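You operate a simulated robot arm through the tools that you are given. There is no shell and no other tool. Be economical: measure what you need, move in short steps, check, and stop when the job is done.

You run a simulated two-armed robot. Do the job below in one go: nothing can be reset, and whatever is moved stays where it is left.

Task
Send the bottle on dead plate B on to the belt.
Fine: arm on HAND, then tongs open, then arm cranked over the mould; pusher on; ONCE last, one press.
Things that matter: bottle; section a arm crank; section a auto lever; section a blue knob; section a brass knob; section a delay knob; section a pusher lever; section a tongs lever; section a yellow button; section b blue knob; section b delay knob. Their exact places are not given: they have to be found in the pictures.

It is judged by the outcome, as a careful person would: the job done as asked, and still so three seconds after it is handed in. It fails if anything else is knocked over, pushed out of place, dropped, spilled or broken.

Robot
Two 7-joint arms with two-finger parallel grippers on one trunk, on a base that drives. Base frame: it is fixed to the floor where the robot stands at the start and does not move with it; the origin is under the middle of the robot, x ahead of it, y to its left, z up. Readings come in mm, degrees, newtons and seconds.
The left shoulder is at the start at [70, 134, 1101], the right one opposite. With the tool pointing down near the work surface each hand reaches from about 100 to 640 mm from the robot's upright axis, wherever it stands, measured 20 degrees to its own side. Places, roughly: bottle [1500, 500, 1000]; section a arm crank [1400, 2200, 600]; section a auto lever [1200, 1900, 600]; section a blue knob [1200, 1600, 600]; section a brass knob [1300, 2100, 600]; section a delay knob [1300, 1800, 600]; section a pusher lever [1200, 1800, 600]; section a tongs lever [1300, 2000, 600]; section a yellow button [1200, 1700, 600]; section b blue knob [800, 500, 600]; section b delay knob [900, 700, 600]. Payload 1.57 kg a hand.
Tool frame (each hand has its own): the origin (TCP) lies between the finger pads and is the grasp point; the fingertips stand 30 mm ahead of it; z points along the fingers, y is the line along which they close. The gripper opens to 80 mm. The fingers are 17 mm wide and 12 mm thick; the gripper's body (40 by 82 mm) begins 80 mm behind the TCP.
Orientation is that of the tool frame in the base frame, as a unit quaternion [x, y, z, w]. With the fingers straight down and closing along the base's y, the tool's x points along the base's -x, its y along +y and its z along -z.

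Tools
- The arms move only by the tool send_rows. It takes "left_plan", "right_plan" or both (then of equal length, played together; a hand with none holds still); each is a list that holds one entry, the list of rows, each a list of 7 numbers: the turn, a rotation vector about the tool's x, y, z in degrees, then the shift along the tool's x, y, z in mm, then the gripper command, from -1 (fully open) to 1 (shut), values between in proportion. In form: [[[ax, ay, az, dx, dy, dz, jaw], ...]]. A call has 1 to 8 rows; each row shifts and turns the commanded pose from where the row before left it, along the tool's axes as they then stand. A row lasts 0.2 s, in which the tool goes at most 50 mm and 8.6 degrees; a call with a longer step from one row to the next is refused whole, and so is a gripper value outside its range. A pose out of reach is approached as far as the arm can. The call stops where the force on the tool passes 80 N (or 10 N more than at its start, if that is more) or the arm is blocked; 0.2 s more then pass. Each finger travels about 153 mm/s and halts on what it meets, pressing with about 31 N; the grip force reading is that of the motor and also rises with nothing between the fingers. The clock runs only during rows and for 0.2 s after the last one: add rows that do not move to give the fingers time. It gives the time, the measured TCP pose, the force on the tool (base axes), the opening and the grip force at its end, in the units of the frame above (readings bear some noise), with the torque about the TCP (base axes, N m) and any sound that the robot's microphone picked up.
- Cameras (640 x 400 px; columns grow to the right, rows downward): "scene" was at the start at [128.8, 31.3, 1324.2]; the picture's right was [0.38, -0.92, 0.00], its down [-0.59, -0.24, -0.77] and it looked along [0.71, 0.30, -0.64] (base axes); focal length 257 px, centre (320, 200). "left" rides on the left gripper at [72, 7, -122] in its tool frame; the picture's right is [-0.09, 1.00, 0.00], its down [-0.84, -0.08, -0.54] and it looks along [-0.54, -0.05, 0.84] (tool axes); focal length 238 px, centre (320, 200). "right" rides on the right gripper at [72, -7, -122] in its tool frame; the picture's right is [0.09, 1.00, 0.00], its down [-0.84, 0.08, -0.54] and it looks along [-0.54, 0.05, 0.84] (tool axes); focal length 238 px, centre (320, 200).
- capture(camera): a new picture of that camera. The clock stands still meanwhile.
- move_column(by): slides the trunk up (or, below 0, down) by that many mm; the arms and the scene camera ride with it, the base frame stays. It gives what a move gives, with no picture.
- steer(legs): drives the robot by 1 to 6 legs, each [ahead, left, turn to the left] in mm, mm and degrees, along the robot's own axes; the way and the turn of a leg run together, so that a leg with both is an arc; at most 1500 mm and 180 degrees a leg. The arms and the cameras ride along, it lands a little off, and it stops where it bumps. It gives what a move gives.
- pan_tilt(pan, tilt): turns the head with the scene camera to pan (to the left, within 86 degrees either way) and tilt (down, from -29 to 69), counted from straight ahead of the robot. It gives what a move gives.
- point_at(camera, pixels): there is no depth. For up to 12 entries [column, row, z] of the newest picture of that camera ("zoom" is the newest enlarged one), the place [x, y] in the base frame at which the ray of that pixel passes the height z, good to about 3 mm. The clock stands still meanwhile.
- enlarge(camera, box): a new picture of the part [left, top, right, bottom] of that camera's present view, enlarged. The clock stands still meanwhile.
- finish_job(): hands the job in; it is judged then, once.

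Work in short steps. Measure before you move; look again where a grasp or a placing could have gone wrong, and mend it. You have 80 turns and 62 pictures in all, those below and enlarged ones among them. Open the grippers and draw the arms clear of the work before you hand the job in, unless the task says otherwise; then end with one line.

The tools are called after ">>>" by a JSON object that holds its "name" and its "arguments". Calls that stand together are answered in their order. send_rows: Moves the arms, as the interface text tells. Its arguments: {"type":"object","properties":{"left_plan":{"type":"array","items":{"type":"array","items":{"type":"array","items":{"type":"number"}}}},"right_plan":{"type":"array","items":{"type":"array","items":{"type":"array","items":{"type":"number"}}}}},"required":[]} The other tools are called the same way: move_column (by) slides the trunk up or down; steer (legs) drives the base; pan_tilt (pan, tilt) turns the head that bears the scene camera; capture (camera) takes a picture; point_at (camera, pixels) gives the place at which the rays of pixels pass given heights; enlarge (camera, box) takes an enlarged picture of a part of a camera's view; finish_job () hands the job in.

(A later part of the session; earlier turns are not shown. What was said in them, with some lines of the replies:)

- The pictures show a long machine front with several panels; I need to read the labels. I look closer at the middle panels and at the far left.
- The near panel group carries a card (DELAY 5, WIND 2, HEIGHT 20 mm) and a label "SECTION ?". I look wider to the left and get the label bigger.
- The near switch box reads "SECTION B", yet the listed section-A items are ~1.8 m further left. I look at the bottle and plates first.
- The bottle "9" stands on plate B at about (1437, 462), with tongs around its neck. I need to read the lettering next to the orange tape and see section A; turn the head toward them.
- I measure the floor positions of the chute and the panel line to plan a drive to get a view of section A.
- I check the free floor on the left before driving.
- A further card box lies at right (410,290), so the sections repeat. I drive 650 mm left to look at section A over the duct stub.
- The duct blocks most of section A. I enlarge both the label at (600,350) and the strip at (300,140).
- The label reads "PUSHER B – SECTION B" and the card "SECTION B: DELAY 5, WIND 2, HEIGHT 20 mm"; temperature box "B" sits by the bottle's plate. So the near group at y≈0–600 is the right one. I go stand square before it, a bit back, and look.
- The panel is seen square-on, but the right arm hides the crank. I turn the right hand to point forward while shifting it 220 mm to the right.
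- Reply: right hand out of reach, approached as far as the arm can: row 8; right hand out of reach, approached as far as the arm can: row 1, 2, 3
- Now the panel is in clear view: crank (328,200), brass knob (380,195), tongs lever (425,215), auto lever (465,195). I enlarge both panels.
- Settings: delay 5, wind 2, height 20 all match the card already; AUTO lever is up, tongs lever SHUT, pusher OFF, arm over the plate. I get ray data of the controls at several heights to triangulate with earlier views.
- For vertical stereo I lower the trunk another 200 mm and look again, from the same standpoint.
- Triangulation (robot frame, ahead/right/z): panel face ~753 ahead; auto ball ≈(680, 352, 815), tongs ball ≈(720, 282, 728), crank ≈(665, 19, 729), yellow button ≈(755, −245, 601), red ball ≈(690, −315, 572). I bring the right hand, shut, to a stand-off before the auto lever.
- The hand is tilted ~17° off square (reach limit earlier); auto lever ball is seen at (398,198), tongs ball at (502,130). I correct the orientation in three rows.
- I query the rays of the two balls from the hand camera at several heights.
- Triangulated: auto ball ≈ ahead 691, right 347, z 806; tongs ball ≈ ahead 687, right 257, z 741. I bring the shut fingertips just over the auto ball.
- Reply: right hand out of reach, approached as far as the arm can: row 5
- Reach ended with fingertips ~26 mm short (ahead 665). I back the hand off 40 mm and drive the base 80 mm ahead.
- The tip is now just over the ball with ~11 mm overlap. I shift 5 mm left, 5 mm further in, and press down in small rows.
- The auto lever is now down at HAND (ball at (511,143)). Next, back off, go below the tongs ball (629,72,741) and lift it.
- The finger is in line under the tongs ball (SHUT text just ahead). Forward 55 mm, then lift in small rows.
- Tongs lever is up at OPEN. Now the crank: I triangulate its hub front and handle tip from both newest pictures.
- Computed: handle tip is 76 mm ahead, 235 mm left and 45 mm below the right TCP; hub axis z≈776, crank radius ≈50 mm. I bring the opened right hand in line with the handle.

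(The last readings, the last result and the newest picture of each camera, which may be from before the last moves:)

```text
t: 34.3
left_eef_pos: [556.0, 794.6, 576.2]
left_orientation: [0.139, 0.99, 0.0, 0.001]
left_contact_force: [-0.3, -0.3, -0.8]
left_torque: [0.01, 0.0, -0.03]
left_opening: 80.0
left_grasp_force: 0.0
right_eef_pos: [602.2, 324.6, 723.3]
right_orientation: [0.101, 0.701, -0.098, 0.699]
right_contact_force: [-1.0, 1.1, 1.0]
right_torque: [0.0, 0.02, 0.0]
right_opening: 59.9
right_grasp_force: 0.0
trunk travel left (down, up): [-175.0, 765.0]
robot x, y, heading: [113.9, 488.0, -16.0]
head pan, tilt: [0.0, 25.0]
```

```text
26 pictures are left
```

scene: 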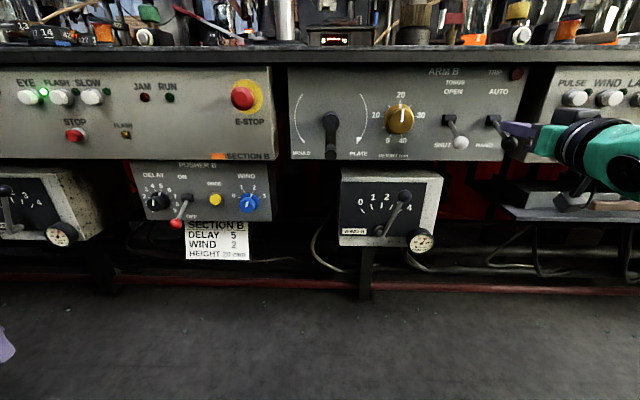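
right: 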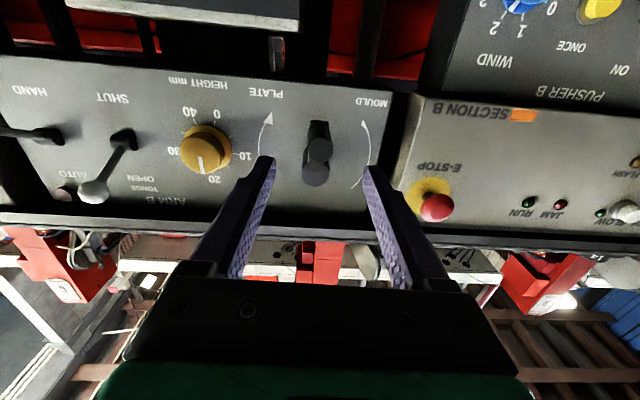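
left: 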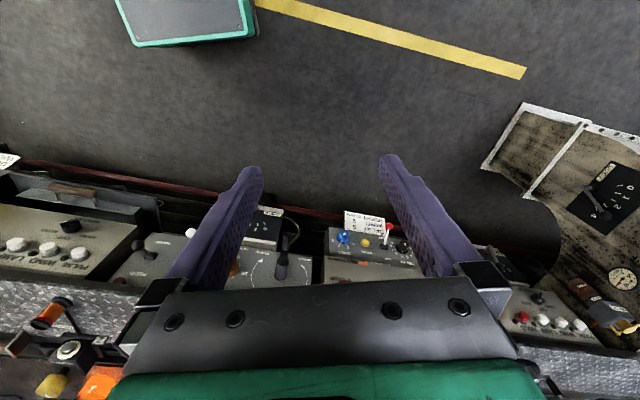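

The handle tip (317,170) is centred between the fingers. Forward 80 mm and close.

>>> {"name": "send_rows", "arguments": {"right_plan": [[[0, 0, 0, -2, 0, 40, -0.5], [0, 0, 0, 0, 0, 25, -0.5], [0, 0, 0, 0, 0, 15, -0.5], [0, 0, 0, 0, 0, 0, 1], [0, 0, 0, 0, 0, 0, 1], [0, 0, 0, 0, 0, 0, 1]]]}}

>>> {"name": "capture", "arguments": {"camera": "right"}}

```text
t: 35.7
left_eef_pos: [557.2, 794.1, 575.9]
left_orientation: [0.139, 0.99, -0.001, 0.001]
left_contact_force: [0.7, 0.6, 0.2]
left_torque: [-0.01, 0.03, 0.0]
left_opening: 79.9
left_grasp_force: 0.0
right_eef_pos: [680.2, 302.2, 726.2]
right_orientation: [0.102, 0.701, -0.099, 0.699]
right_contact_force: [2.6, -0.8, 2.0]
right_torque: [-0.09, -0.03, -1.12]
right_opening: 22.3
right_grasp_force: 34.9
trunk travel left (down, up): [-175.0, 765.0]
robot x, y, heading: [115.3, 484.5, -16.0]
head pan, tilt: [0.0, 25.0]
```

```text
25 pictures are left
```

right: 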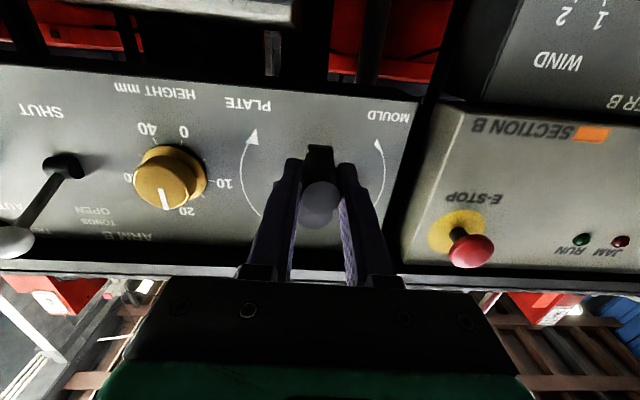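

The handle is gripped (22.3 mm). I crank counter-clockwise (towards MOULD: handle goes right, then up) through the first 90° on a 50 mm radius.

>>> {"name": "send_rows", "arguments": {"right_plan": [[[0, 0, 0, -0.95, -9.75, 0, 1], [0, 0, 0, -2.85, -9.4, 0, 1], [0, 0, 0, -4.65, -8.65, 0, 1], [0, 0, 0, -6.2, -7.55, 0, 1], [0, 0, 0, -7.55, -6.2, 0, 1], [0, 0, 0, -8.65, -4.65, 0, 1], [0, 0, 0, -9.4, -2.85, 0, 1], [0, 0, 0, -9.75, -0.95, 0, 1]]]}}

>>> {"name": "capture", "arguments": {"camera": "right"}}

>>> {"name": "capture", "arguments": {"camera": "scene"}}

```text
t: 37.5
left_eef_pos: [556.3, 795.9, 576.3]
left_orientation: [0.139, 0.99, 0.0, 0.003]
left_contact_force: [0.7, 0.9, 0.7]
left_torque: [-0.04, 0.05, 0.01]
left_opening: 79.5
left_grasp_force: 0.0
right_eef_pos: [666.1, 256.0, 776.2]
right_orientation: [0.1, 0.701, -0.098, 0.699]
right_contact_force: [-15.4, 13.3, -15.9]
right_torque: [-0.65, -0.25, -1.15]
right_opening: 22.3
right_grasp_force: 34.9
trunk travel left (down, up): [-175.0, 765.0]
robot x, y, heading: [116.1, 485.6, -16.3]
head pan, tilt: [0.0, 25.0]
```

```text
24 pictures are left
```

right: 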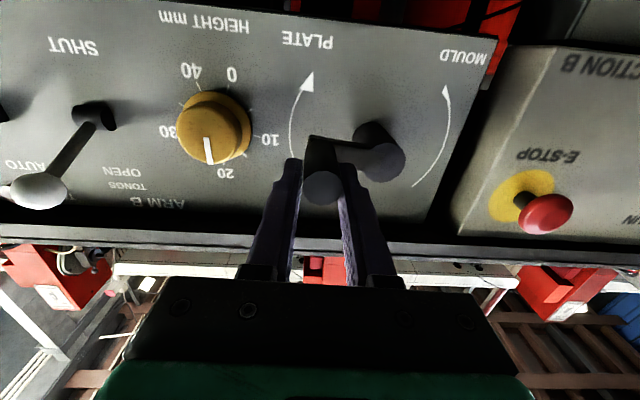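

```text
23 pictures are left
```

scene: 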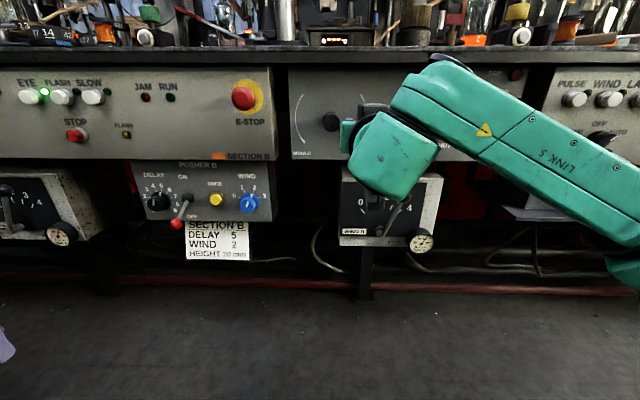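

The crank is 90° round. I continue the next quarter up to the top, and another down the left side.

>>> {"name": "send_rows", "arguments": {"right_plan": [[[0, 0, 0, -9.75, 0.95, 0, 1], [0, 0, 0, -9.4, 2.85, 0, 1], [0, 0, 0, -8.65, 4.65, 0, 1], [0, 0, 0, -7.55, 6.2, 0, 1], [0, 0, 0, -6.2, 7.55, 0, 1], [0, 0, 0, -4.65, 8.65, 0, 1], [0, 0, 0, -2.85, 9.4, 0, 1], [0, 0, 0, -0.95, 9.75, 0, 1]]]}}

>>> {"name": "pan_tilt", "arguments": {"pan": 17, "tilt": -10}}

>>> {"name": "capture", "arguments": {"camera": "scene"}}

```text
t: 39.4
left_eef_pos: [557.3, 794.0, 575.2]
left_orientation: [0.139, 0.99, 0.0, 0.001]
left_contact_force: [0.1, -0.5, 0.4]
left_torque: [0.0, 0.02, -0.01]
left_opening: 79.8
left_grasp_force: 0.1
right_eef_pos: [680.5, 298.7, 839.9]
right_orientation: [0.104, 0.687, -0.102, 0.712]
right_contact_force: [-0.3, 0.8, 10.7]
right_torque: [0.0, -0.01, -0.2]
right_opening: 0.1
right_grasp_force: 21.4
trunk travel left (down, up): [-175.0, 765.0]
robot x, y, heading: [116.3, 484.5, -16.4]
head pan, tilt: [0.0, 25.0]
stopped in row 8 (right hand): the force on the tool passed its limit at 83 N (the readings are from after the stop); the commanded pose is now the measured one
```

```text
t: 40.4
left_eef_pos: [556.3, 795.7, 577.4]
left_orientation: [0.139, 0.99, 0.0, 0.001]
left_contact_force: [0.5, -0.6, -1.2]
left_torque: [0.01, -0.03, 0.02]
left_opening: 80.0
left_grasp_force: 0.0
right_eef_pos: [678.5, 298.4, 840.3]
right_orientation: [0.103, 0.689, -0.101, 0.711]
right_contact_force: [4.0, -1.6, 20.6]
right_torque: [-0.02, -0.03, 0.01]
right_opening: 0.0
right_grasp_force: 21.0
trunk travel left (down, up): [-175.0, 765.0]
robot x, y, heading: [116.9, 481.3, -15.8]
head pan, tilt: [17.0, -10.0]
```

```text
22 pictures are left
```

scene: 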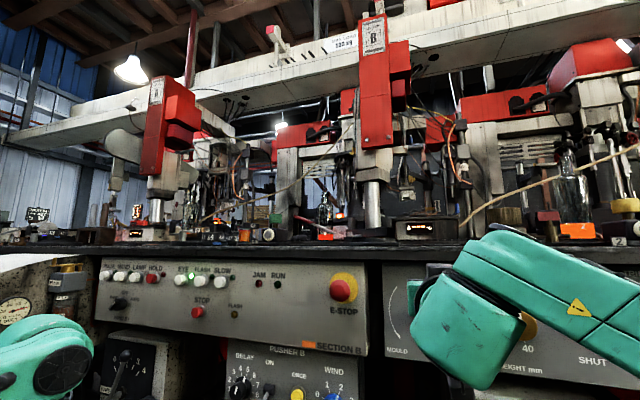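

The grip slipped off near the top (fingers shut at z 840). I draw back 90 mm and look at the crank.

>>> {"name": "send_rows", "arguments": {"right_plan": [[[0, 0, 0, -6, 0, 0, 1], [0, 0, 0, 0, 0, -45, 1], [0, 0, 0, 0, 0, -45, 1], [0, 0, 0, 0, -40, 0, 1], [0, 0, 0, 0, -40, 0, 1], [0, 0, 0, 0, -40, 0, 1]]]}}

>>> {"name": "pan_tilt", "arguments": {"pan": 4, "tilt": 10}}

>>> {"name": "capture", "arguments": {"camera": "right"}}

>>> {"name": "capture", "arguments": {"camera": "scene"}}

```text
t: 41.8
left_eef_pos: [556.4, 794.2, 575.2]
left_orientation: [0.138, 0.99, 0.0, 0.0]
left_contact_force: [0.3, 0.3, -0.1]
left_torque: [0.02, 0.02, 0.04]
left_opening: 79.9
left_grasp_force: 0.0
right_eef_pos: [558.5, 209.1, 841.3]
right_orientation: [0.103, 0.691, -0.1, 0.709]
right_contact_force: [0.5, -0.8, -0.4]
right_torque: [0.0, 0.03, 0.0]
right_opening: 0.0
right_grasp_force: 21.5
trunk travel left (down, up): [-175.0, 765.0]
robot x, y, heading: [116.7, 489.9, -16.0]
head pan, tilt: [17.0, -10.0]
```

```text
t: 42.7
left_eef_pos: [557.3, 793.4, 576.1]
left_orientation: [0.138, 0.99, 0.0, 0.0]
left_contact_force: [0.0, -0.2, 0.8]
left_torque: [-0.01, 0.0, 0.01]
left_opening: 80.3
left_grasp_force: 0.0
right_eef_pos: [559.7, 209.9, 843.1]
right_orientation: [0.104, 0.69, -0.101, 0.709]
right_contact_force: [-0.5, 0.0, -0.5]
right_torque: [0.0, -0.01, 0.0]
right_opening: 0.0
right_grasp_force: 21.4
trunk travel left (down, up): [-175.0, 765.0]
robot x, y, heading: [114.0, 486.0, -16.3]
head pan, tilt: [4.0, 10.0]
```

```text
21 pictures are left
```

right: 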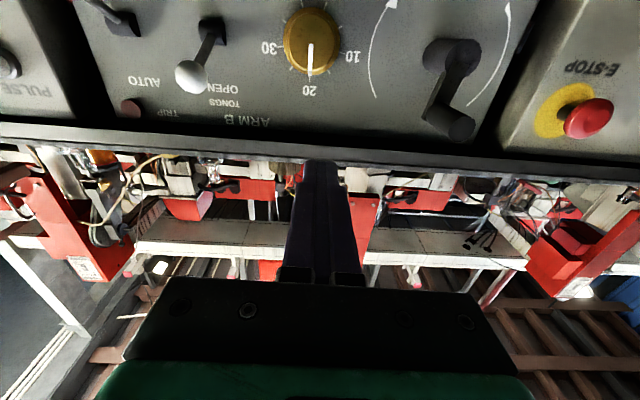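

```text
20 pictures are left
```

scene: 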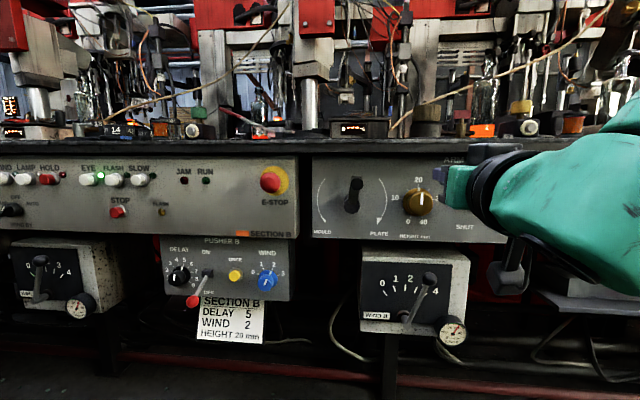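

The crank now stands nearly straight up. I check the tongs over the bottle in the scene picture around (263,110).

>>> {"name": "enlarge", "arguments": {"camera": "scene", "box": [190, 40, 350, 140]}}

```text
4.00 times, centred on (270, 90) of scene
```

zoom: 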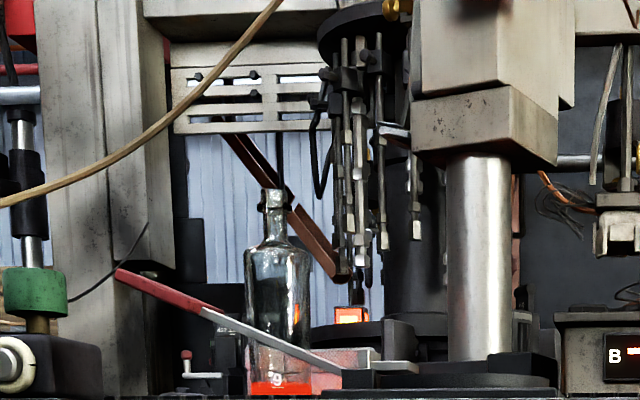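

The tongs no longer hang over the bottle. To be sure the crank is at its end, I go to the right of the handle (TCP ≈(668,265,822)) and nudge it further left with shut fingers.

>>> {"name": "send_rows", "arguments": {"right_plan": [[[0, 0, 0, 10, 41, 0, 1], [0, 0, 0, 10, 42, 0, 1], [0, 0, 0, 0, 0, 43, 1], [0, 0, 0, 0, 0, 43, 1], [0, 0, 0, 0, 10, 0, 1], [0, 0, 0, 0, 10, 0, 1], [0, 0, 0, 0, 5, 0, 1]]]}}

>>> {"name": "enlarge", "arguments": {"camera": "right", "box": [220, 60, 460, 220]}}

```text
t: 44.3
left_eef_pos: [556.9, 794.1, 577.0]
left_orientation: [0.138, 0.99, 0.002, 0.001]
left_contact_force: [1.1, -0.2, 0.4]
left_torque: [0.0, 0.02, 0.01]
left_opening: 79.9
left_grasp_force: 0.1
right_eef_pos: [673.2, 286.7, 822.9]
right_orientation: [0.104, 0.69, -0.101, 0.709]
right_contact_force: [-1.2, -2.6, 3.3]
right_torque: [0.0, -0.08, -0.09]
right_opening: 0.0
right_grasp_force: 21.4
trunk travel left (down, up): [-175.0, 765.0]
robot x, y, heading: [113.4, 486.1, -16.0]
head pan, tilt: [4.0, 10.0]
```

```text
2.50 times, centred on (340, 140) of right
```

zoom: 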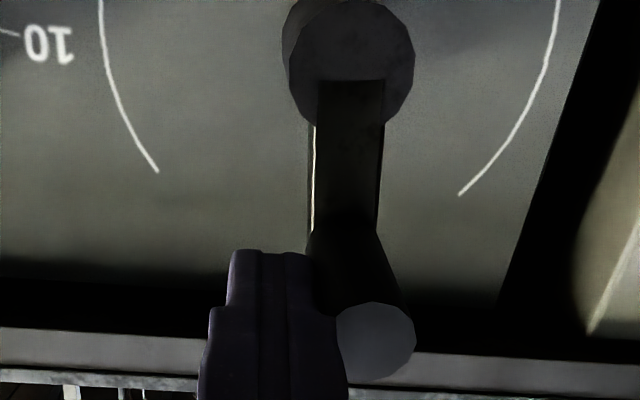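

Finger lies against the right side of the handle and it gives easily. I continue pushing left along the arc.

>>> {"name": "send_rows", "arguments": {"right_plan": [[[0, 0, 0, 0, 9, 0, 1], [0, 0, 0, 1, 9, 0, 1], [0, 0, 0, 3, 9, 0, 1], [0, 0, 0, 4, 8, 0, 1], [0, 0, 0, 0, 0, 0, 1]]]}}

>>> {"name": "enlarge", "arguments": {"camera": "right", "box": [220, 60, 460, 220]}}

```text
t: 45.5
left_eef_pos: [557.1, 793.8, 577.8]
left_orientation: [0.138, 0.99, 0.001, 0.001]
left_contact_force: [0.7, -0.3, 0.6]
left_torque: [0.03, -0.01, -0.01]
left_opening: 80.1
left_grasp_force: 0.0
right_eef_pos: [684.7, 320.4, 817.1]
right_orientation: [0.104, 0.69, -0.101, 0.709]
right_contact_force: [-4.5, -3.3, -2.0]
right_torque: [-0.07, 0.06, 0.06]
right_opening: 0.2
right_grasp_force: 21.7
trunk travel left (down, up): [-175.0, 765.0]
robot x, y, heading: [112.7, 479.0, -16.0]
head pan, tilt: [4.0, 10.0]
```

```text
2.50 times, centred on (340, 140) of right
```

zoom: 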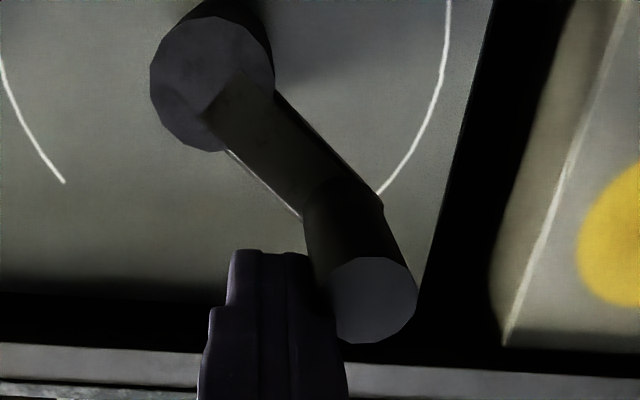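

It still turns (~235° so far) with little force. I go over the handle and press it down the left side.

>>> {"name": "send_rows", "arguments": {"right_plan": [[[0, 0, 0, -14, 0, 0, 1], [0, 0, 0, 0, 13, 0, 1], [0, 0, 0, 0, 13, 0, 1], [0, 0, 0, 13, 0, 0, 1], [0, 0, 0, 13, 2, 0, 1], [0, 0, 0, 13, 0, 0, 1], [0, 0, 0, 13, 0, 0, 1], [0, 0, 0, 10, -3, 0, 1]]]}}

>>> {"name": "enlarge", "arguments": {"camera": "scene", "box": [200, 20, 420, 260]}}

```text
t: 47.3
left_eef_pos: [557.6, 794.4, 575.8]
left_orientation: [0.138, 0.99, 0.001, 0.001]
left_contact_force: [0.3, -0.2, -0.2]
left_torque: [0.02, 0.0, -0.01]
left_opening: 80.0
left_grasp_force: 0.1
right_eef_pos: [692.8, 343.5, 767.4]
right_orientation: [0.106, 0.69, -0.103, 0.708]
right_contact_force: [-1.2, -2.4, 3.1]
right_torque: [-0.03, -0.02, 0.01]
right_opening: 0.1
right_grasp_force: 21.0
trunk travel left (down, up): [-175.0, 765.0]
robot x, y, heading: [115.7, 486.2, -15.9]
head pan, tilt: [4.0, 10.0]
```

```text
1.67 times, centred on (310, 140) of scene
```

zoom: 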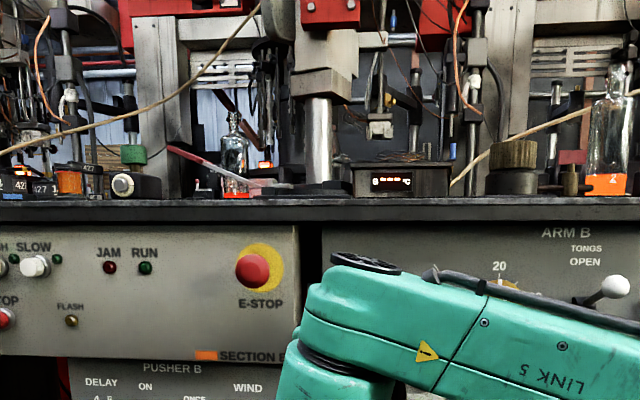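

Handle is now past the left side (~305°). I look closely at the mould side above the bottle to find where the tongs are.

>>> {"name": "pan_tilt", "arguments": {"pan": 8, "tilt": -8}}

>>> {"name": "enlarge", "arguments": {"camera": "scene", "box": [210, 60, 430, 260]}}

```text
t: 48.1
left_eef_pos: [557.3, 792.9, 577.0]
left_orientation: [0.138, 0.99, 0.0, 0.001]
left_contact_force: [0.7, -0.4, -0.6]
left_torque: [-0.01, -0.01, 0.0]
left_opening: 80.0
left_grasp_force: 0.0
right_eef_pos: [694.7, 346.5, 768.9]
right_orientation: [0.104, 0.69, -0.102, 0.709]
right_contact_force: [-1.9, -0.8, 0.9]
right_torque: [-0.02, 0.01, 0.04]
right_opening: 0.0
right_grasp_force: 21.4
trunk travel left (down, up): [-175.0, 765.0]
robot x, y, heading: [115.3, 488.3, -16.0]
head pan, tilt: [8.0, -8.0]
```

```text
2.00 times, centred on (320, 160) of scene
```

zoom: 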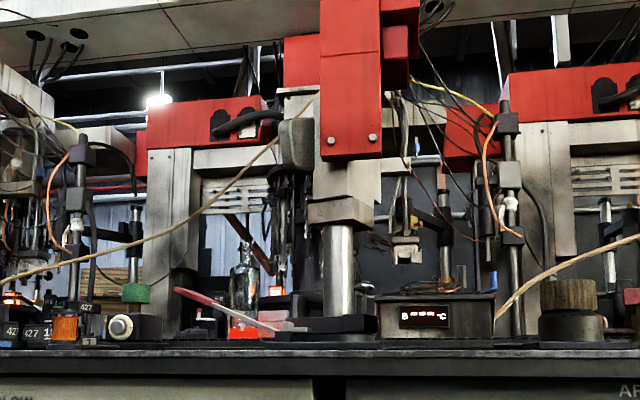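

I zoom further on the bottle and its surroundings to spot the arm.

>>> {"name": "enlarge", "arguments": {"camera": "scene", "box": [240, 120, 340, 240]}}

```text
3.33 times, centred on (290, 180) of scene
```

zoom: 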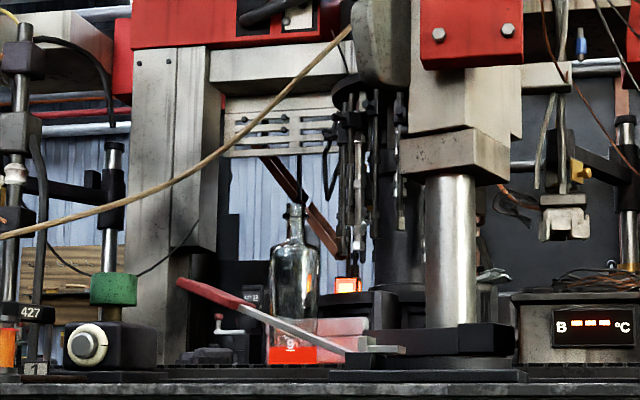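

No clear end seen, and the crank still moves freely; I continue to feel for its stop: round the left of the handle and push it right along the bottom.

>>> {"name": "send_rows", "arguments": {"right_plan": [[[0, 0, 0, -5, 0, 0, 1], [0, 0, 0, 0, 20, 0, 1], [0, 0, 0, 0, 20, 0, 1], [0, 0, 0, 35, 0, 0, 1], [0, 0, 0, 4, -13, 0, 1], [0, 0, 0, 4, -12, 0, 1], [0, 0, 0, 3, -12, 0, 1], [0, 0, 0, 1, -12, 0, 1]]]}}

>>> {"name": "send_rows", "arguments": {"right_plan": [[[0, 0, 0, 0, -10, 0, 1], [0, 0, 0, 0, -10, 0, 1], [0, 0, 0, -1, -10, 0, 1], [0, 0, 0, -2, -10, 0, 1], [0, 0, 0, 0, 0, 0, 1]]]}}

>>> {"name": "capture", "arguments": {"camera": "right"}}

```text
t: 49.9
left_eef_pos: [557.8, 795.6, 575.5]
left_orientation: [0.138, 0.99, 0.0, 0.001]
left_contact_force: [0.6, -0.2, 0.1]
left_torque: [-0.02, 0.01, -0.03]
left_opening: 80.0
left_grasp_force: 0.0
right_eef_pos: [691.9, 337.6, 725.5]
right_orientation: [0.104, 0.691, -0.102, 0.708]
right_contact_force: [-0.6, 0.3, -0.4]
right_torque: [0.01, 0.03, 0.02]
right_opening: 0.0
right_grasp_force: 21.2
trunk travel left (down, up): [-175.0, 765.0]
robot x, y, heading: [113.4, 485.9, -16.3]
head pan, tilt: [8.0, -8.0]
```

```text
t: 51.1
left_eef_pos: [557.7, 793.9, 575.3]
left_orientation: [0.138, 0.99, 0.0, 0.002]
left_contact_force: [0.1, -1.8, 0.4]
left_torque: [-0.01, -0.01, -0.02]
left_opening: 80.2
left_grasp_force: 0.0
right_eef_pos: [680.1, 297.0, 727.3]
right_orientation: [0.104, 0.691, -0.102, 0.709]
right_contact_force: [0.4, -0.2, 0.6]
right_torque: [-0.01, -0.02, -0.01]
right_opening: 0.1
right_grasp_force: 21.7
trunk travel left (down, up): [-175.0, 765.0]
robot x, y, heading: [115.1, 485.7, -16.0]
head pan, tilt: [8.0, -8.0]
```

```text
13 pictures are left
```

right: 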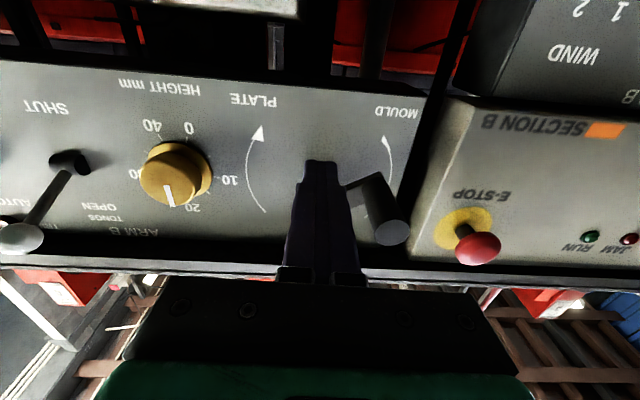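

The finger slid under the handle, which still stands at ~302° (tip at (390,230)). I go back to its left, a bit higher, and push right-down along the arc.

>>> {"name": "send_rows", "arguments": {"right_plan": [[[0, 0, 0, 0, 40, 0, 1], [0, 0, 0, 0, 40, 0, 1], [0, 0, 0, -28, 0, 0, 1], [0, 0, 0, 2, -9, 0, 1], [0, 0, 0, 9, -9, 0, 1], [0, 0, 0, 8, -8, 0, 1], [0, 0, 0, 4, -8, 0, 1], [0, 0, 0, 2, -8, 0, 1]]]}}

>>> {"name": "send_rows", "arguments": {"right_plan": [[[0, 0, 0, 1, -10, 0, 1], [0, 0, 0, 0, -10, 0, 1], [0, 0, 0, -2, -10, 0, 1], [0, 0, 0, -4, -10, 0, 1], [0, 0, 0, 0, 0, 0, 1]]]}}

>>> {"name": "capture", "arguments": {"camera": "right"}}

```text
t: 52.9
left_eef_pos: [557.9, 799.0, 572.3]
left_orientation: [0.137, 0.991, -0.003, 0.001]
left_contact_force: [-1.0, -1.3, -0.1]
left_torque: [0.02, 0.01, -0.01]
left_opening: 80.2
left_grasp_force: 0.1
right_eef_pos: [692.8, 346.6, 730.3]
right_orientation: [0.094, 0.693, -0.098, 0.708]
right_contact_force: [0.0, 38.9, -10.3]
right_torque: [0.07, -0.06, -0.32]
right_opening: 0.0
right_grasp_force: 21.3
trunk travel left (down, up): [-175.0, 765.0]
robot x, y, heading: [112.0, 489.0, -16.0]
head pan, tilt: [8.0, -8.0]
```

```text
t: 53.4
left_eef_pos: [557.2, 800.3, 573.7]
left_orientation: [0.135, 0.991, -0.002, 0.0]
left_contact_force: [0.5, 0.4, -1.0]
left_torque: [-0.02, -0.01, 0.02]
left_opening: 80.0
left_grasp_force: 0.1
right_eef_pos: [691.2, 347.1, 730.0]
right_orientation: [0.076, 0.692, -0.084, 0.712]
right_contact_force: [20.7, 22.3, 3.2]
right_torque: [-0.04, 0.05, 0.19]
right_opening: 0.0
right_grasp_force: 21.1
trunk travel left (down, up): [-175.0, 765.0]
robot x, y, heading: [113.7, 490.8, -15.4]
head pan, tilt: [8.0, -8.0]
stopped in row 2 (right hand): the force on the tool passed its limit at 85 N (the readings are from after the stop); the commanded pose is now the measured one
```

```text
12 pictures are left
```

right: 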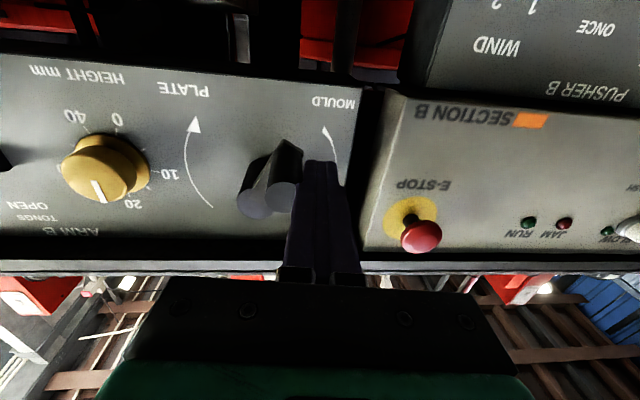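

The crank met a firm stop at 85 N with its handle at the lower left by the MOULD arrow – end of travel. I back the hand off, verify the arm view, then drive 350 mm left so the right hand faces the pusher box.

>>> {"name": "send_rows", "arguments": {"right_plan": [[[0, 0, 0, 0, 12, 0, 1], [0, 0, 0, 0, 0, -45, 1], [0, 0, 0, 0, 0, -45, 1], [0, 0, 0, 0, 0, -20, 1]]]}}

>>> {"name": "steer", "arguments": {"legs": [[0, 350, 0]]}}

>>> {"name": "pan_tilt", "arguments": {"pan": -10, "tilt": 5}}

>>> {"name": "capture", "arguments": {"camera": "scene"}}

```text
t: 54.4
left_eef_pos: [555.8, 797.6, 575.0]
left_orientation: [0.137, 0.991, -0.001, 0.001]
left_contact_force: [-1.0, -0.9, 0.6]
left_torque: [0.03, 0.0, 0.01]
left_opening: 80.1
left_grasp_force: 0.1
right_eef_pos: [584.9, 375.5, 727.6]
right_orientation: [0.085, 0.691, -0.089, 0.713]
right_contact_force: [1.0, -0.3, 0.9]
right_torque: [0.01, 0.04, -0.03]
right_opening: 0.1
right_grasp_force: 21.6
trunk travel left (down, up): [-175.0, 765.0]
robot x, y, heading: [117.1, 484.8, -15.6]
head pan, tilt: [8.0, -8.0]
```

```text
t: 56.7
left_eef_pos: [653.8, 1130.5, 573.8]
left_orientation: [0.139, 0.99, 0.0, 0.002]
left_contact_force: [-0.3, 0.4, -0.4]
left_torque: [0.01, -0.03, -0.05]
left_opening: 80.1
left_grasp_force: 0.0
right_eef_pos: [680.8, 708.7, 726.8]
right_orientation: [0.085, 0.691, -0.09, 0.712]
right_contact_force: [-0.3, -0.5, -0.2]
right_torque: [0.03, 0.02, -0.02]
right_opening: 0.0
right_grasp_force: 21.0
trunk travel left (down, up): [-175.0, 765.0]
robot x, y, heading: [208.6, 820.0, -16.3]
head pan, tilt: [8.0, -8.0]
```

```text
t: 57.5
left_eef_pos: [654.9, 1132.2, 574.8]
left_orientation: [0.139, 0.99, 0.0, 0.001]
left_contact_force: [1.1, 0.6, 0.8]
left_torque: [0.0, -0.01, 0.01]
left_opening: 80.0
left_grasp_force: 0.1
right_eef_pos: [681.1, 709.0, 726.7]
right_orientation: [0.086, 0.691, -0.09, 0.712]
right_contact_force: [0.4, 0.1, 0.3]
right_torque: [0.0, 0.02, 0.01]
right_opening: 0.0
right_grasp_force: 21.5
trunk travel left (down, up): [-175.0, 765.0]
robot x, y, heading: [209.1, 821.3, -16.1]
head pan, tilt: [-10.0, 5.0]
```

```text
11 pictures are left
```

scene: 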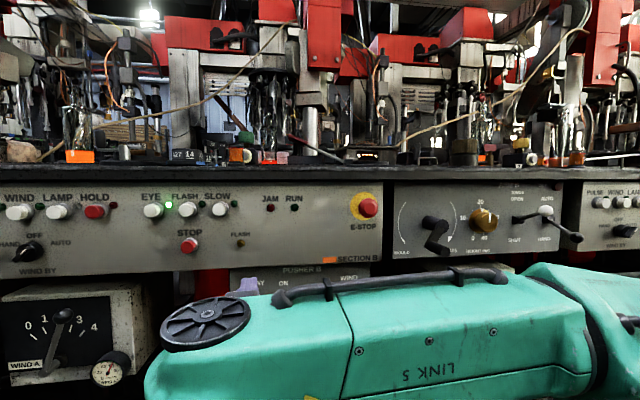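

The crank is seen at its end; the pusher box is behind the arm. I lower the right hand in front of the red pusher lever (about 66 mm right, 130 mm down) at stand-off and look.

>>> {"name": "send_rows", "arguments": {"right_plan": [[[0, 0, 0, 33, -17, 0, 1], [0, 0, 0, 33, -17, 0, 1], [0, 0, 0, 33, -16, 0, 1], [0, 0, 0, 31, -16, 0, 1], [0, 0, 0, 0, 0, 0, 1]]]}}

>>> {"name": "capture", "arguments": {"camera": "right"}}

```text
t: 58.7
left_eef_pos: [653.0, 1130.5, 575.4]
left_orientation: [0.138, 0.99, 0.0, 0.001]
left_contact_force: [0.1, 0.3, 0.6]
left_torque: [-0.01, -0.01, 0.0]
left_opening: 79.8
left_grasp_force: 0.1
right_eef_pos: [669.6, 642.3, 597.7]
right_orientation: [0.086, 0.69, -0.09, 0.713]
right_contact_force: [0.5, 0.1, 0.4]
right_torque: [0.02, 0.03, -0.03]
right_opening: 0.0
right_grasp_force: 21.5
trunk travel left (down, up): [-175.0, 765.0]
robot x, y, heading: [207.7, 820.4, -16.2]
head pan, tilt: [-10.0, 5.0]
```

```text
10 pictures are left
```

right: 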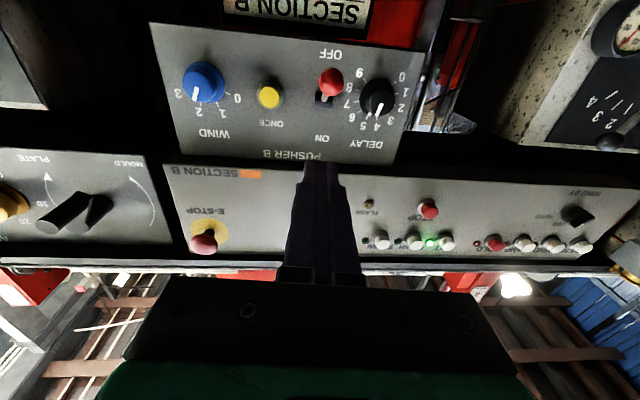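

The ball is at (331,80), its pivot at (325,99), yellow ONCE at (270,97). I query their rays at candidate heights.

>>> {"name": "point_at", "arguments": {"camera": "right", "pixels": [[331, 80, 580], [331, 80, 572], [331, 80, 564], [270, 97, 610], [270, 97, 601], [270, 97, 592], [325, 99, 601], [325, 99, 610], [317, 152, 650], [317, 152, 640]]}}

>>> {"name": "send_rows", "arguments": {"right_plan": [[[0, 0, 0, 40, 0, 0, 1], [0, 0, 0, 0, 0, 0, 1]]]}}

>>> {"name": "capture", "arguments": {"camera": "right"}}

```text
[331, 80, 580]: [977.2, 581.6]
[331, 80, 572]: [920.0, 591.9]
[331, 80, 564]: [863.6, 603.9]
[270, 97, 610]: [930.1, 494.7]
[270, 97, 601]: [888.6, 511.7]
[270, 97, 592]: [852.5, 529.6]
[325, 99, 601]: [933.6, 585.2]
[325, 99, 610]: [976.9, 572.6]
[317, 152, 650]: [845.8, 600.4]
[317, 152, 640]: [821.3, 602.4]
```

```text
t: 59.3
left_eef_pos: [653.9, 1130.1, 575.0]
left_orientation: [0.139, 0.99, 0.0, 0.001]
left_contact_force: [0.2, 0.0, 0.6]
left_torque: [-0.04, 0.03, 0.02]
left_opening: 80.1
left_grasp_force: 0.0
right_eef_pos: [669.4, 642.3, 557.3]
right_orientation: [0.085, 0.69, -0.089, 0.713]
right_contact_force: [0.2, -0.8, -0.7]
right_torque: [0.04, -0.01, 0.06]
right_opening: 0.0
right_grasp_force: 21.3
trunk travel left (down, up): [-175.0, 765.0]
robot x, y, heading: [211.9, 822.0, -15.9]
head pan, tilt: [-10.0, 5.0]
```

```text
9 pictures are left
```

right: 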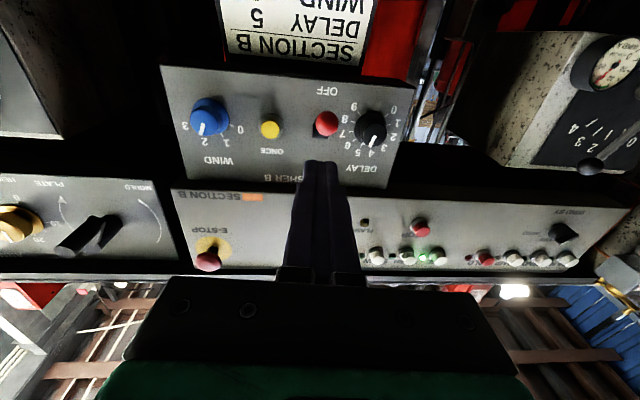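

With 40 mm of vertical baseline I query again: ball (327,123), button (270,130).

>>> {"name": "point_at", "arguments": {"camera": "right", "pixels": [[327, 123, 580], [327, 123, 560], [327, 123, 550], [270, 130, 600], [270, 130, 590], [270, 130, 580]]}}

```text
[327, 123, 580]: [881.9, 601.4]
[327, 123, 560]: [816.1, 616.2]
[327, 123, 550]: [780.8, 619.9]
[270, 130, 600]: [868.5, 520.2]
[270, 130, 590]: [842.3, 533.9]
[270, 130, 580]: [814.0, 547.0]
```

Ball ≈ fwd 140, left 7, z ≈ 559 from the TCP. I go below it, in 125 mm, then lift the pusher lever to ON.

>>> {"name": "send_rows", "arguments": {"right_plan": [[[0, 0, 0, 31, 6, 0, 1], [0, 0, 0, 0, 0, 45, 1], [0, 0, 0, 0, 0, 45, 1], [0, 0, 0, 0, 0, 35, 1], [0, 0, 0, 0, 0, 0, 1]]]}}

>>> {"name": "send_rows", "arguments": {"right_plan": [[[0, 0, 0, -13, 0, 0, 1], [0, 0, 0, -13, 0, 0, 1], [0, 0, 0, -13, 0, 0, 1], [0, 0, 0, -13, 0, 0, 1], [0, 0, 0, -13, 0, 0, 1], [0, 0, 0, -8, 0, 0, 1]]]}}

>>> {"name": "send_rows", "arguments": {"right_plan": [[[0, 0, 0, 12, 0, 0, 1], [0, 0, 0, 0, 0, -40, 1], [0, 0, 0, 0, 0, -45, 1], [0, 0, 0, 0, 0, 0, 1]]]}}

>>> {"name": "capture", "arguments": {"camera": "right"}}

```text
t: 60.5
left_eef_pos: [653.5, 1130.5, 576.2]
left_orientation: [0.139, 0.99, -0.001, 0.002]
left_contact_force: [0.6, 0.4, -0.8]
left_torque: [0.0, 0.01, 0.0]
left_opening: 80.0
left_grasp_force: 0.0
right_eef_pos: [793.7, 615.5, 531.9]
right_orientation: [0.085, 0.69, -0.09, 0.713]
right_contact_force: [0.0, -0.1, 0.1]
right_torque: [0.0, 0.0, -0.01]
right_opening: 0.1
right_grasp_force: 21.2
trunk travel left (down, up): [-175.0, 765.0]
robot x, y, heading: [210.6, 821.2, -16.2]
head pan, tilt: [-10.0, 5.0]
```

```text
t: 61.9
left_eef_pos: [654.4, 1130.2, 575.4]
left_orientation: [0.139, 0.99, 0.001, 0.0]
left_contact_force: [-0.6, 0.3, -0.2]
left_torque: [-0.02, 0.01, 0.01]
left_opening: 80.1
left_grasp_force: 0.1
right_eef_pos: [790.8, 618.6, 600.6]
right_orientation: [0.085, 0.693, -0.089, 0.71]
right_contact_force: [-3.7, -1.7, -8.9]
right_torque: [0.0, 0.1, -0.02]
right_opening: 0.0
right_grasp_force: 21.4
trunk travel left (down, up): [-175.0, 765.0]
robot x, y, heading: [211.3, 818.6, -16.2]
head pan, tilt: [-10.0, 5.0]
```

```text
t: 62.9
left_eef_pos: [652.7, 1130.9, 575.1]
left_orientation: [0.138, 0.99, 0.0, 0.001]
left_contact_force: [0.3, -0.1, -1.0]
left_torque: [-0.04, 0.05, -0.01]
left_opening: 80.2
left_grasp_force: 0.1
right_eef_pos: [710.8, 639.3, 588.1]
right_orientation: [0.086, 0.691, -0.09, 0.712]
right_contact_force: [-0.2, 0.0, -0.5]
right_torque: [0.0, 0.01, 0.01]
right_opening: 0.0
right_grasp_force: 20.9
trunk travel left (down, up): [-175.0, 765.0]
robot x, y, heading: [208.8, 822.5, -16.0]
head pan, tilt: [-10.0, 5.0]
```

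```text
8 pictures are left
```

right: 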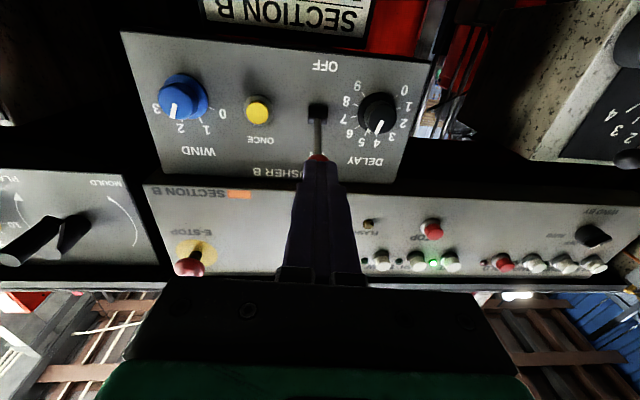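

Pusher lever is up at ON; delay and wind unchanged. Before pressing ONCE I verify with a zoom that the arm is clear of the bottle.

>>> {"name": "enlarge", "arguments": {"camera": "scene", "box": [190, 40, 350, 180]}}

```text
2.86 times, centred on (270, 110) of scene
```

zoom: 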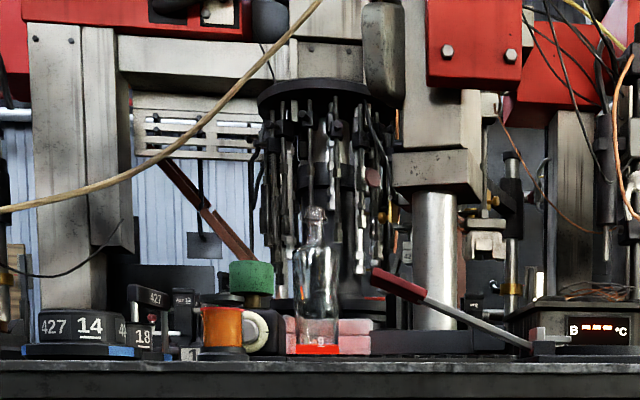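

Bottle stands clear, with no tongs on it. Button is 72 mm right, ~155 mm ahead of the TCP; I approach to ~20 mm short and check.

>>> {"name": "send_rows", "arguments": {"right_plan": [[[0, 0, 0, 0, -36, 0, 1], [0, 0, 0, 2, -36, 0, 1], [0, 0, 0, 0, 0, 40, 1], [0, 0, 0, 0, 0, 40, 1], [0, 0, 0, 0, 0, 20, 1], [0, 0, 0, 0, 0, 0, 1]]]}}

>>> {"name": "enlarge", "arguments": {"camera": "right", "box": [220, 80, 440, 240]}}

```text
t: 64.3
left_eef_pos: [653.8, 1130.0, 575.3]
left_orientation: [0.139, 0.99, 0.0, 0.001]
left_contact_force: [-0.6, 0.2, 0.0]
left_torque: [0.04, 0.0, 0.02]
left_opening: 80.0
left_grasp_force: 0.1
right_eef_pos: [788.2, 543.4, 590.4]
right_orientation: [0.086, 0.691, -0.09, 0.712]
right_contact_force: [0.6, -0.1, 0.9]
right_torque: [-0.01, 0.0, 0.0]
right_opening: 0.1
right_grasp_force: 21.6
trunk travel left (down, up): [-175.0, 765.0]
robot x, y, heading: [211.6, 819.1, -16.4]
head pan, tilt: [-10.0, 5.0]
```

```text
2.50 times, centred on (330, 160) of right
```

zoom: 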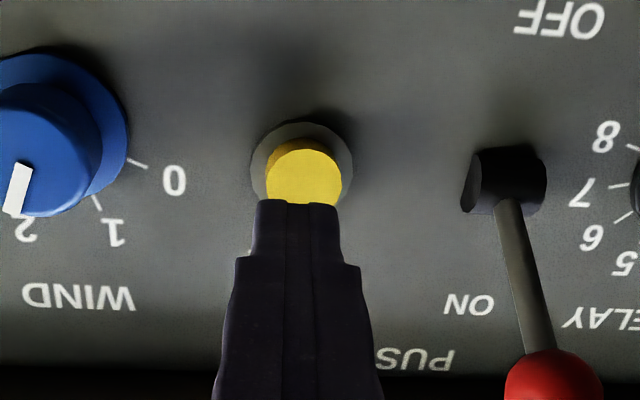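

Aligned on the yellow button (tip covers it). I press slowly in small steps and withdraw after contact.

>>> {"name": "send_rows", "arguments": {"right_plan": [[[0, 0, 0, 3, 1, 6, 1], [0, 0, 0, 0, 0, 6, 1], [0, 0, 0, 0, 0, 6, 1], [0, 0, 0, 0, 0, 5, 1]]]}}

```text
t: 65.3
left_eef_pos: [653.1, 1130.7, 575.9]
left_orientation: [0.139, 0.99, -0.001, 0.001]
left_contact_force: [0.6, 0.6, -0.2]
left_torque: [0.01, -0.05, 0.01]
left_opening: 80.3
left_grasp_force: 0.0
right_eef_pos: [809.5, 538.0, 587.2]
right_orientation: [0.085, 0.691, -0.089, 0.712]
right_contact_force: [0.6, 0.2, 1.0]
right_torque: [0.01, -0.01, 0.01]
right_opening: 0.0
right_grasp_force: 21.3
trunk travel left (down, up): [-175.0, 765.0]
robot x, y, heading: [214.0, 822.7, -16.3]
head pan, tilt: [-10.0, 5.0]
```

No contact yet; continue in 4 mm steps.

>>> {"name": "send_rows", "arguments": {"right_plan": [[[0, 0, 0, 0, 0, 4, 1], [0, 0, 0, 0, 0, 4, 1], [0, 0, 0, 0, 0, 4, 1]]]}}

```text
t: 66.1
left_eef_pos: [650.9, 1130.1, 577.6]
left_orientation: [0.139, 0.99, 0.001, 0.003]
left_contact_force: [-0.3, -0.1, -1.1]
left_torque: [-0.01, 0.02, -0.02]
left_opening: 80.0
left_grasp_force: 0.1
right_eef_pos: [818.1, 536.4, 588.2]
right_orientation: [0.086, 0.692, -0.089, 0.712]
right_contact_force: [-39.3, 6.9, -6.1]
right_torque: [0.12, 0.33, -0.37]
right_opening: 0.1
right_grasp_force: 21.1
trunk travel left (down, up): [-175.0, 765.0]
robot x, y, heading: [212.6, 818.1, -16.4]
head pan, tilt: [-10.0, 5.0]
heard: click
```

A click was heard with 39 N on the tip: one press made. I withdraw straight back and look at the bottle.

>>> {"name": "send_rows", "arguments": {"right_plan": [[[0, 0, 0, 0, 0, -40, 1], [0, 0, 0, 0, 0, -45, 1], [0, 0, 0, 0, 0, -45, 1], [0, 0, 0, 0, 0, 0, -1], [0, 0, 0, 0, 0, 0, -1], [0, 0, 0, 0, 0, 0, -1], [0, 0, 0, 0, 0, 0, -1], [0, 0, 0, 0, 0, 0, -1]]]}}

>>> {"name": "enlarge", "arguments": {"camera": "scene", "box": [190, 40, 350, 180]}}

```text
t: 67.9
left_eef_pos: [653.0, 1129.3, 575.2]
left_orientation: [0.138, 0.99, 0.0, 0.001]
left_contact_force: [-0.1, 0.1, 0.4]
left_torque: [-0.04, 0.0, -0.01]
left_opening: 80.1
left_grasp_force: 0.0
right_eef_pos: [697.5, 568.2, 584.0]
right_orientation: [0.085, 0.69, -0.09, 0.713]
right_contact_force: [-0.1, -1.3, 0.4]
right_torque: [0.02, -0.02, 0.0]
right_opening: 80.1
right_grasp_force: 0.2
trunk travel left (down, up): [-175.0, 765.0]
robot x, y, heading: [209.9, 823.5, -16.1]
head pan, tilt: [-10.0, 5.0]
```

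```text
2.86 times, centred on (270, 110) of scene
```

zoom: 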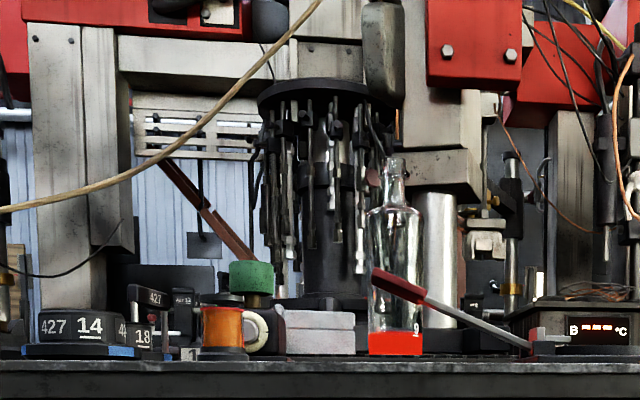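

The bottle "9" has come nearer, upright – on the belt. I draw the hand back a bit more and check that it stays so.

>>> {"name": "send_rows", "arguments": {"right_plan": [[[0, 0, 0, 0, 0, -20, -1], [0, 0, 0, 0, 0, 0, -1], [0, 0, 0, 0, 0, 0, -1], [0, 0, 0, 0, 0, 0, -1], [0, 0, 0, 0, 0, 0, -1], [0, 0, 0, 0, 0, 0, -1], [0, 0, 0, 0, 0, 0, -1], [0, 0, 0, 0, 0, 0, -1]]]}}

>>> {"name": "move_column", "arguments": {"by": 250}}

>>> {"name": "capture", "arguments": {"camera": "scene"}}

```text
t: 69.7
left_eef_pos: [653.2, 1130.7, 574.5]
left_orientation: [0.138, 0.99, 0.0, 0.002]
left_contact_force: [-1.3, -0.2, -0.3]
left_torque: [0.01, 0.02, 0.0]
left_opening: 79.8
left_grasp_force: 0.2
right_eef_pos: [678.7, 573.9, 583.0]
right_orientation: [0.086, 0.691, -0.09, 0.712]
right_contact_force: [0.6, -0.8, -0.3]
right_torque: [0.01, -0.03, 0.02]
right_opening: 79.9
right_grasp_force: 0.0
trunk travel left (down, up): [-175.0, 765.0]
robot x, y, heading: [210.8, 817.8, -16.0]
head pan, tilt: [-10.0, 5.0]
```

```text
t: 72.3
left_eef_pos: [654.4, 1129.6, 826.7]
left_orientation: [0.139, 0.99, 0.0, 0.001]
left_contact_force: [0.1, -0.1, -0.4]
left_torque: [-0.02, 0.0, 0.0]
left_opening: 79.8
left_grasp_force: 0.0
right_eef_pos: [678.6, 573.8, 833.9]
right_orientation: [0.085, 0.691, -0.09, 0.713]
right_contact_force: [1.1, 0.7, 0.8]
right_torque: [-0.01, -0.01, 0.01]
right_opening: 80.0
right_grasp_force: 0.1
trunk travel left (down, up): [-425.0, 515.0]
robot x, y, heading: [208.7, 822.1, -16.3]
head pan, tilt: [-10.0, 5.0]
```

```text
4 pictures are left
```

scene: 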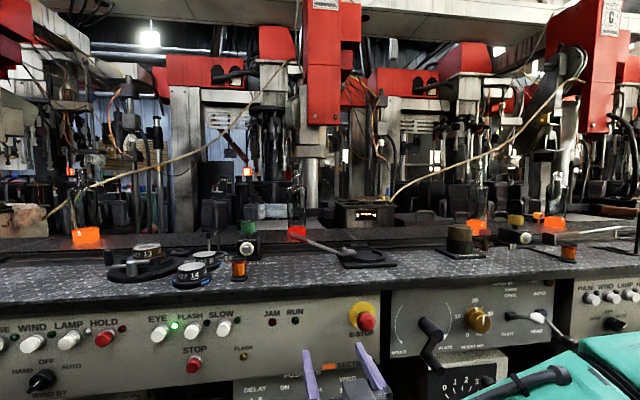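

Bottle's orange base is at (298,232), at the belt. I zoom to confirm it stands upright on it.

>>> {"name": "enlarge", "arguments": {"camera": "scene", "box": [220, 150, 380, 270]}}

```text
3.33 times, centred on (300, 210) of scene
```

zoom: 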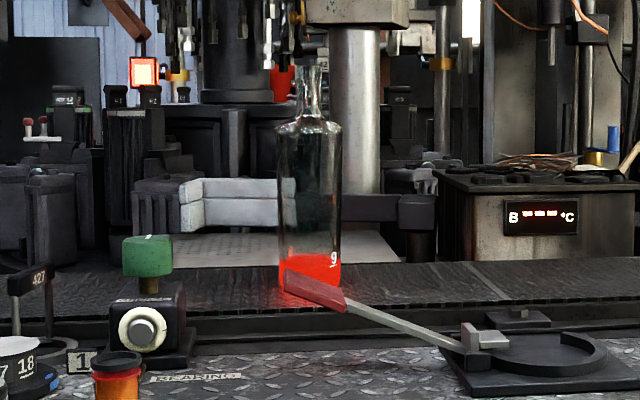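

The bottle stands upright on the belt and the plate behind it is empty. Both grippers are open and clear, so I hand in.

>>> {"name": "finish_job", "arguments": {}}

```text
The job is handed in.
```

The bottle from dead plate B is standing upright on the belt. The controls were worked in your order: arm on HAND, tongs open, arm cranked to its stop at the MOULD end, pusher on, and one press of ONCE. I could not make out the tongs over the mould in the pictures, only that they were clear of the bottle.
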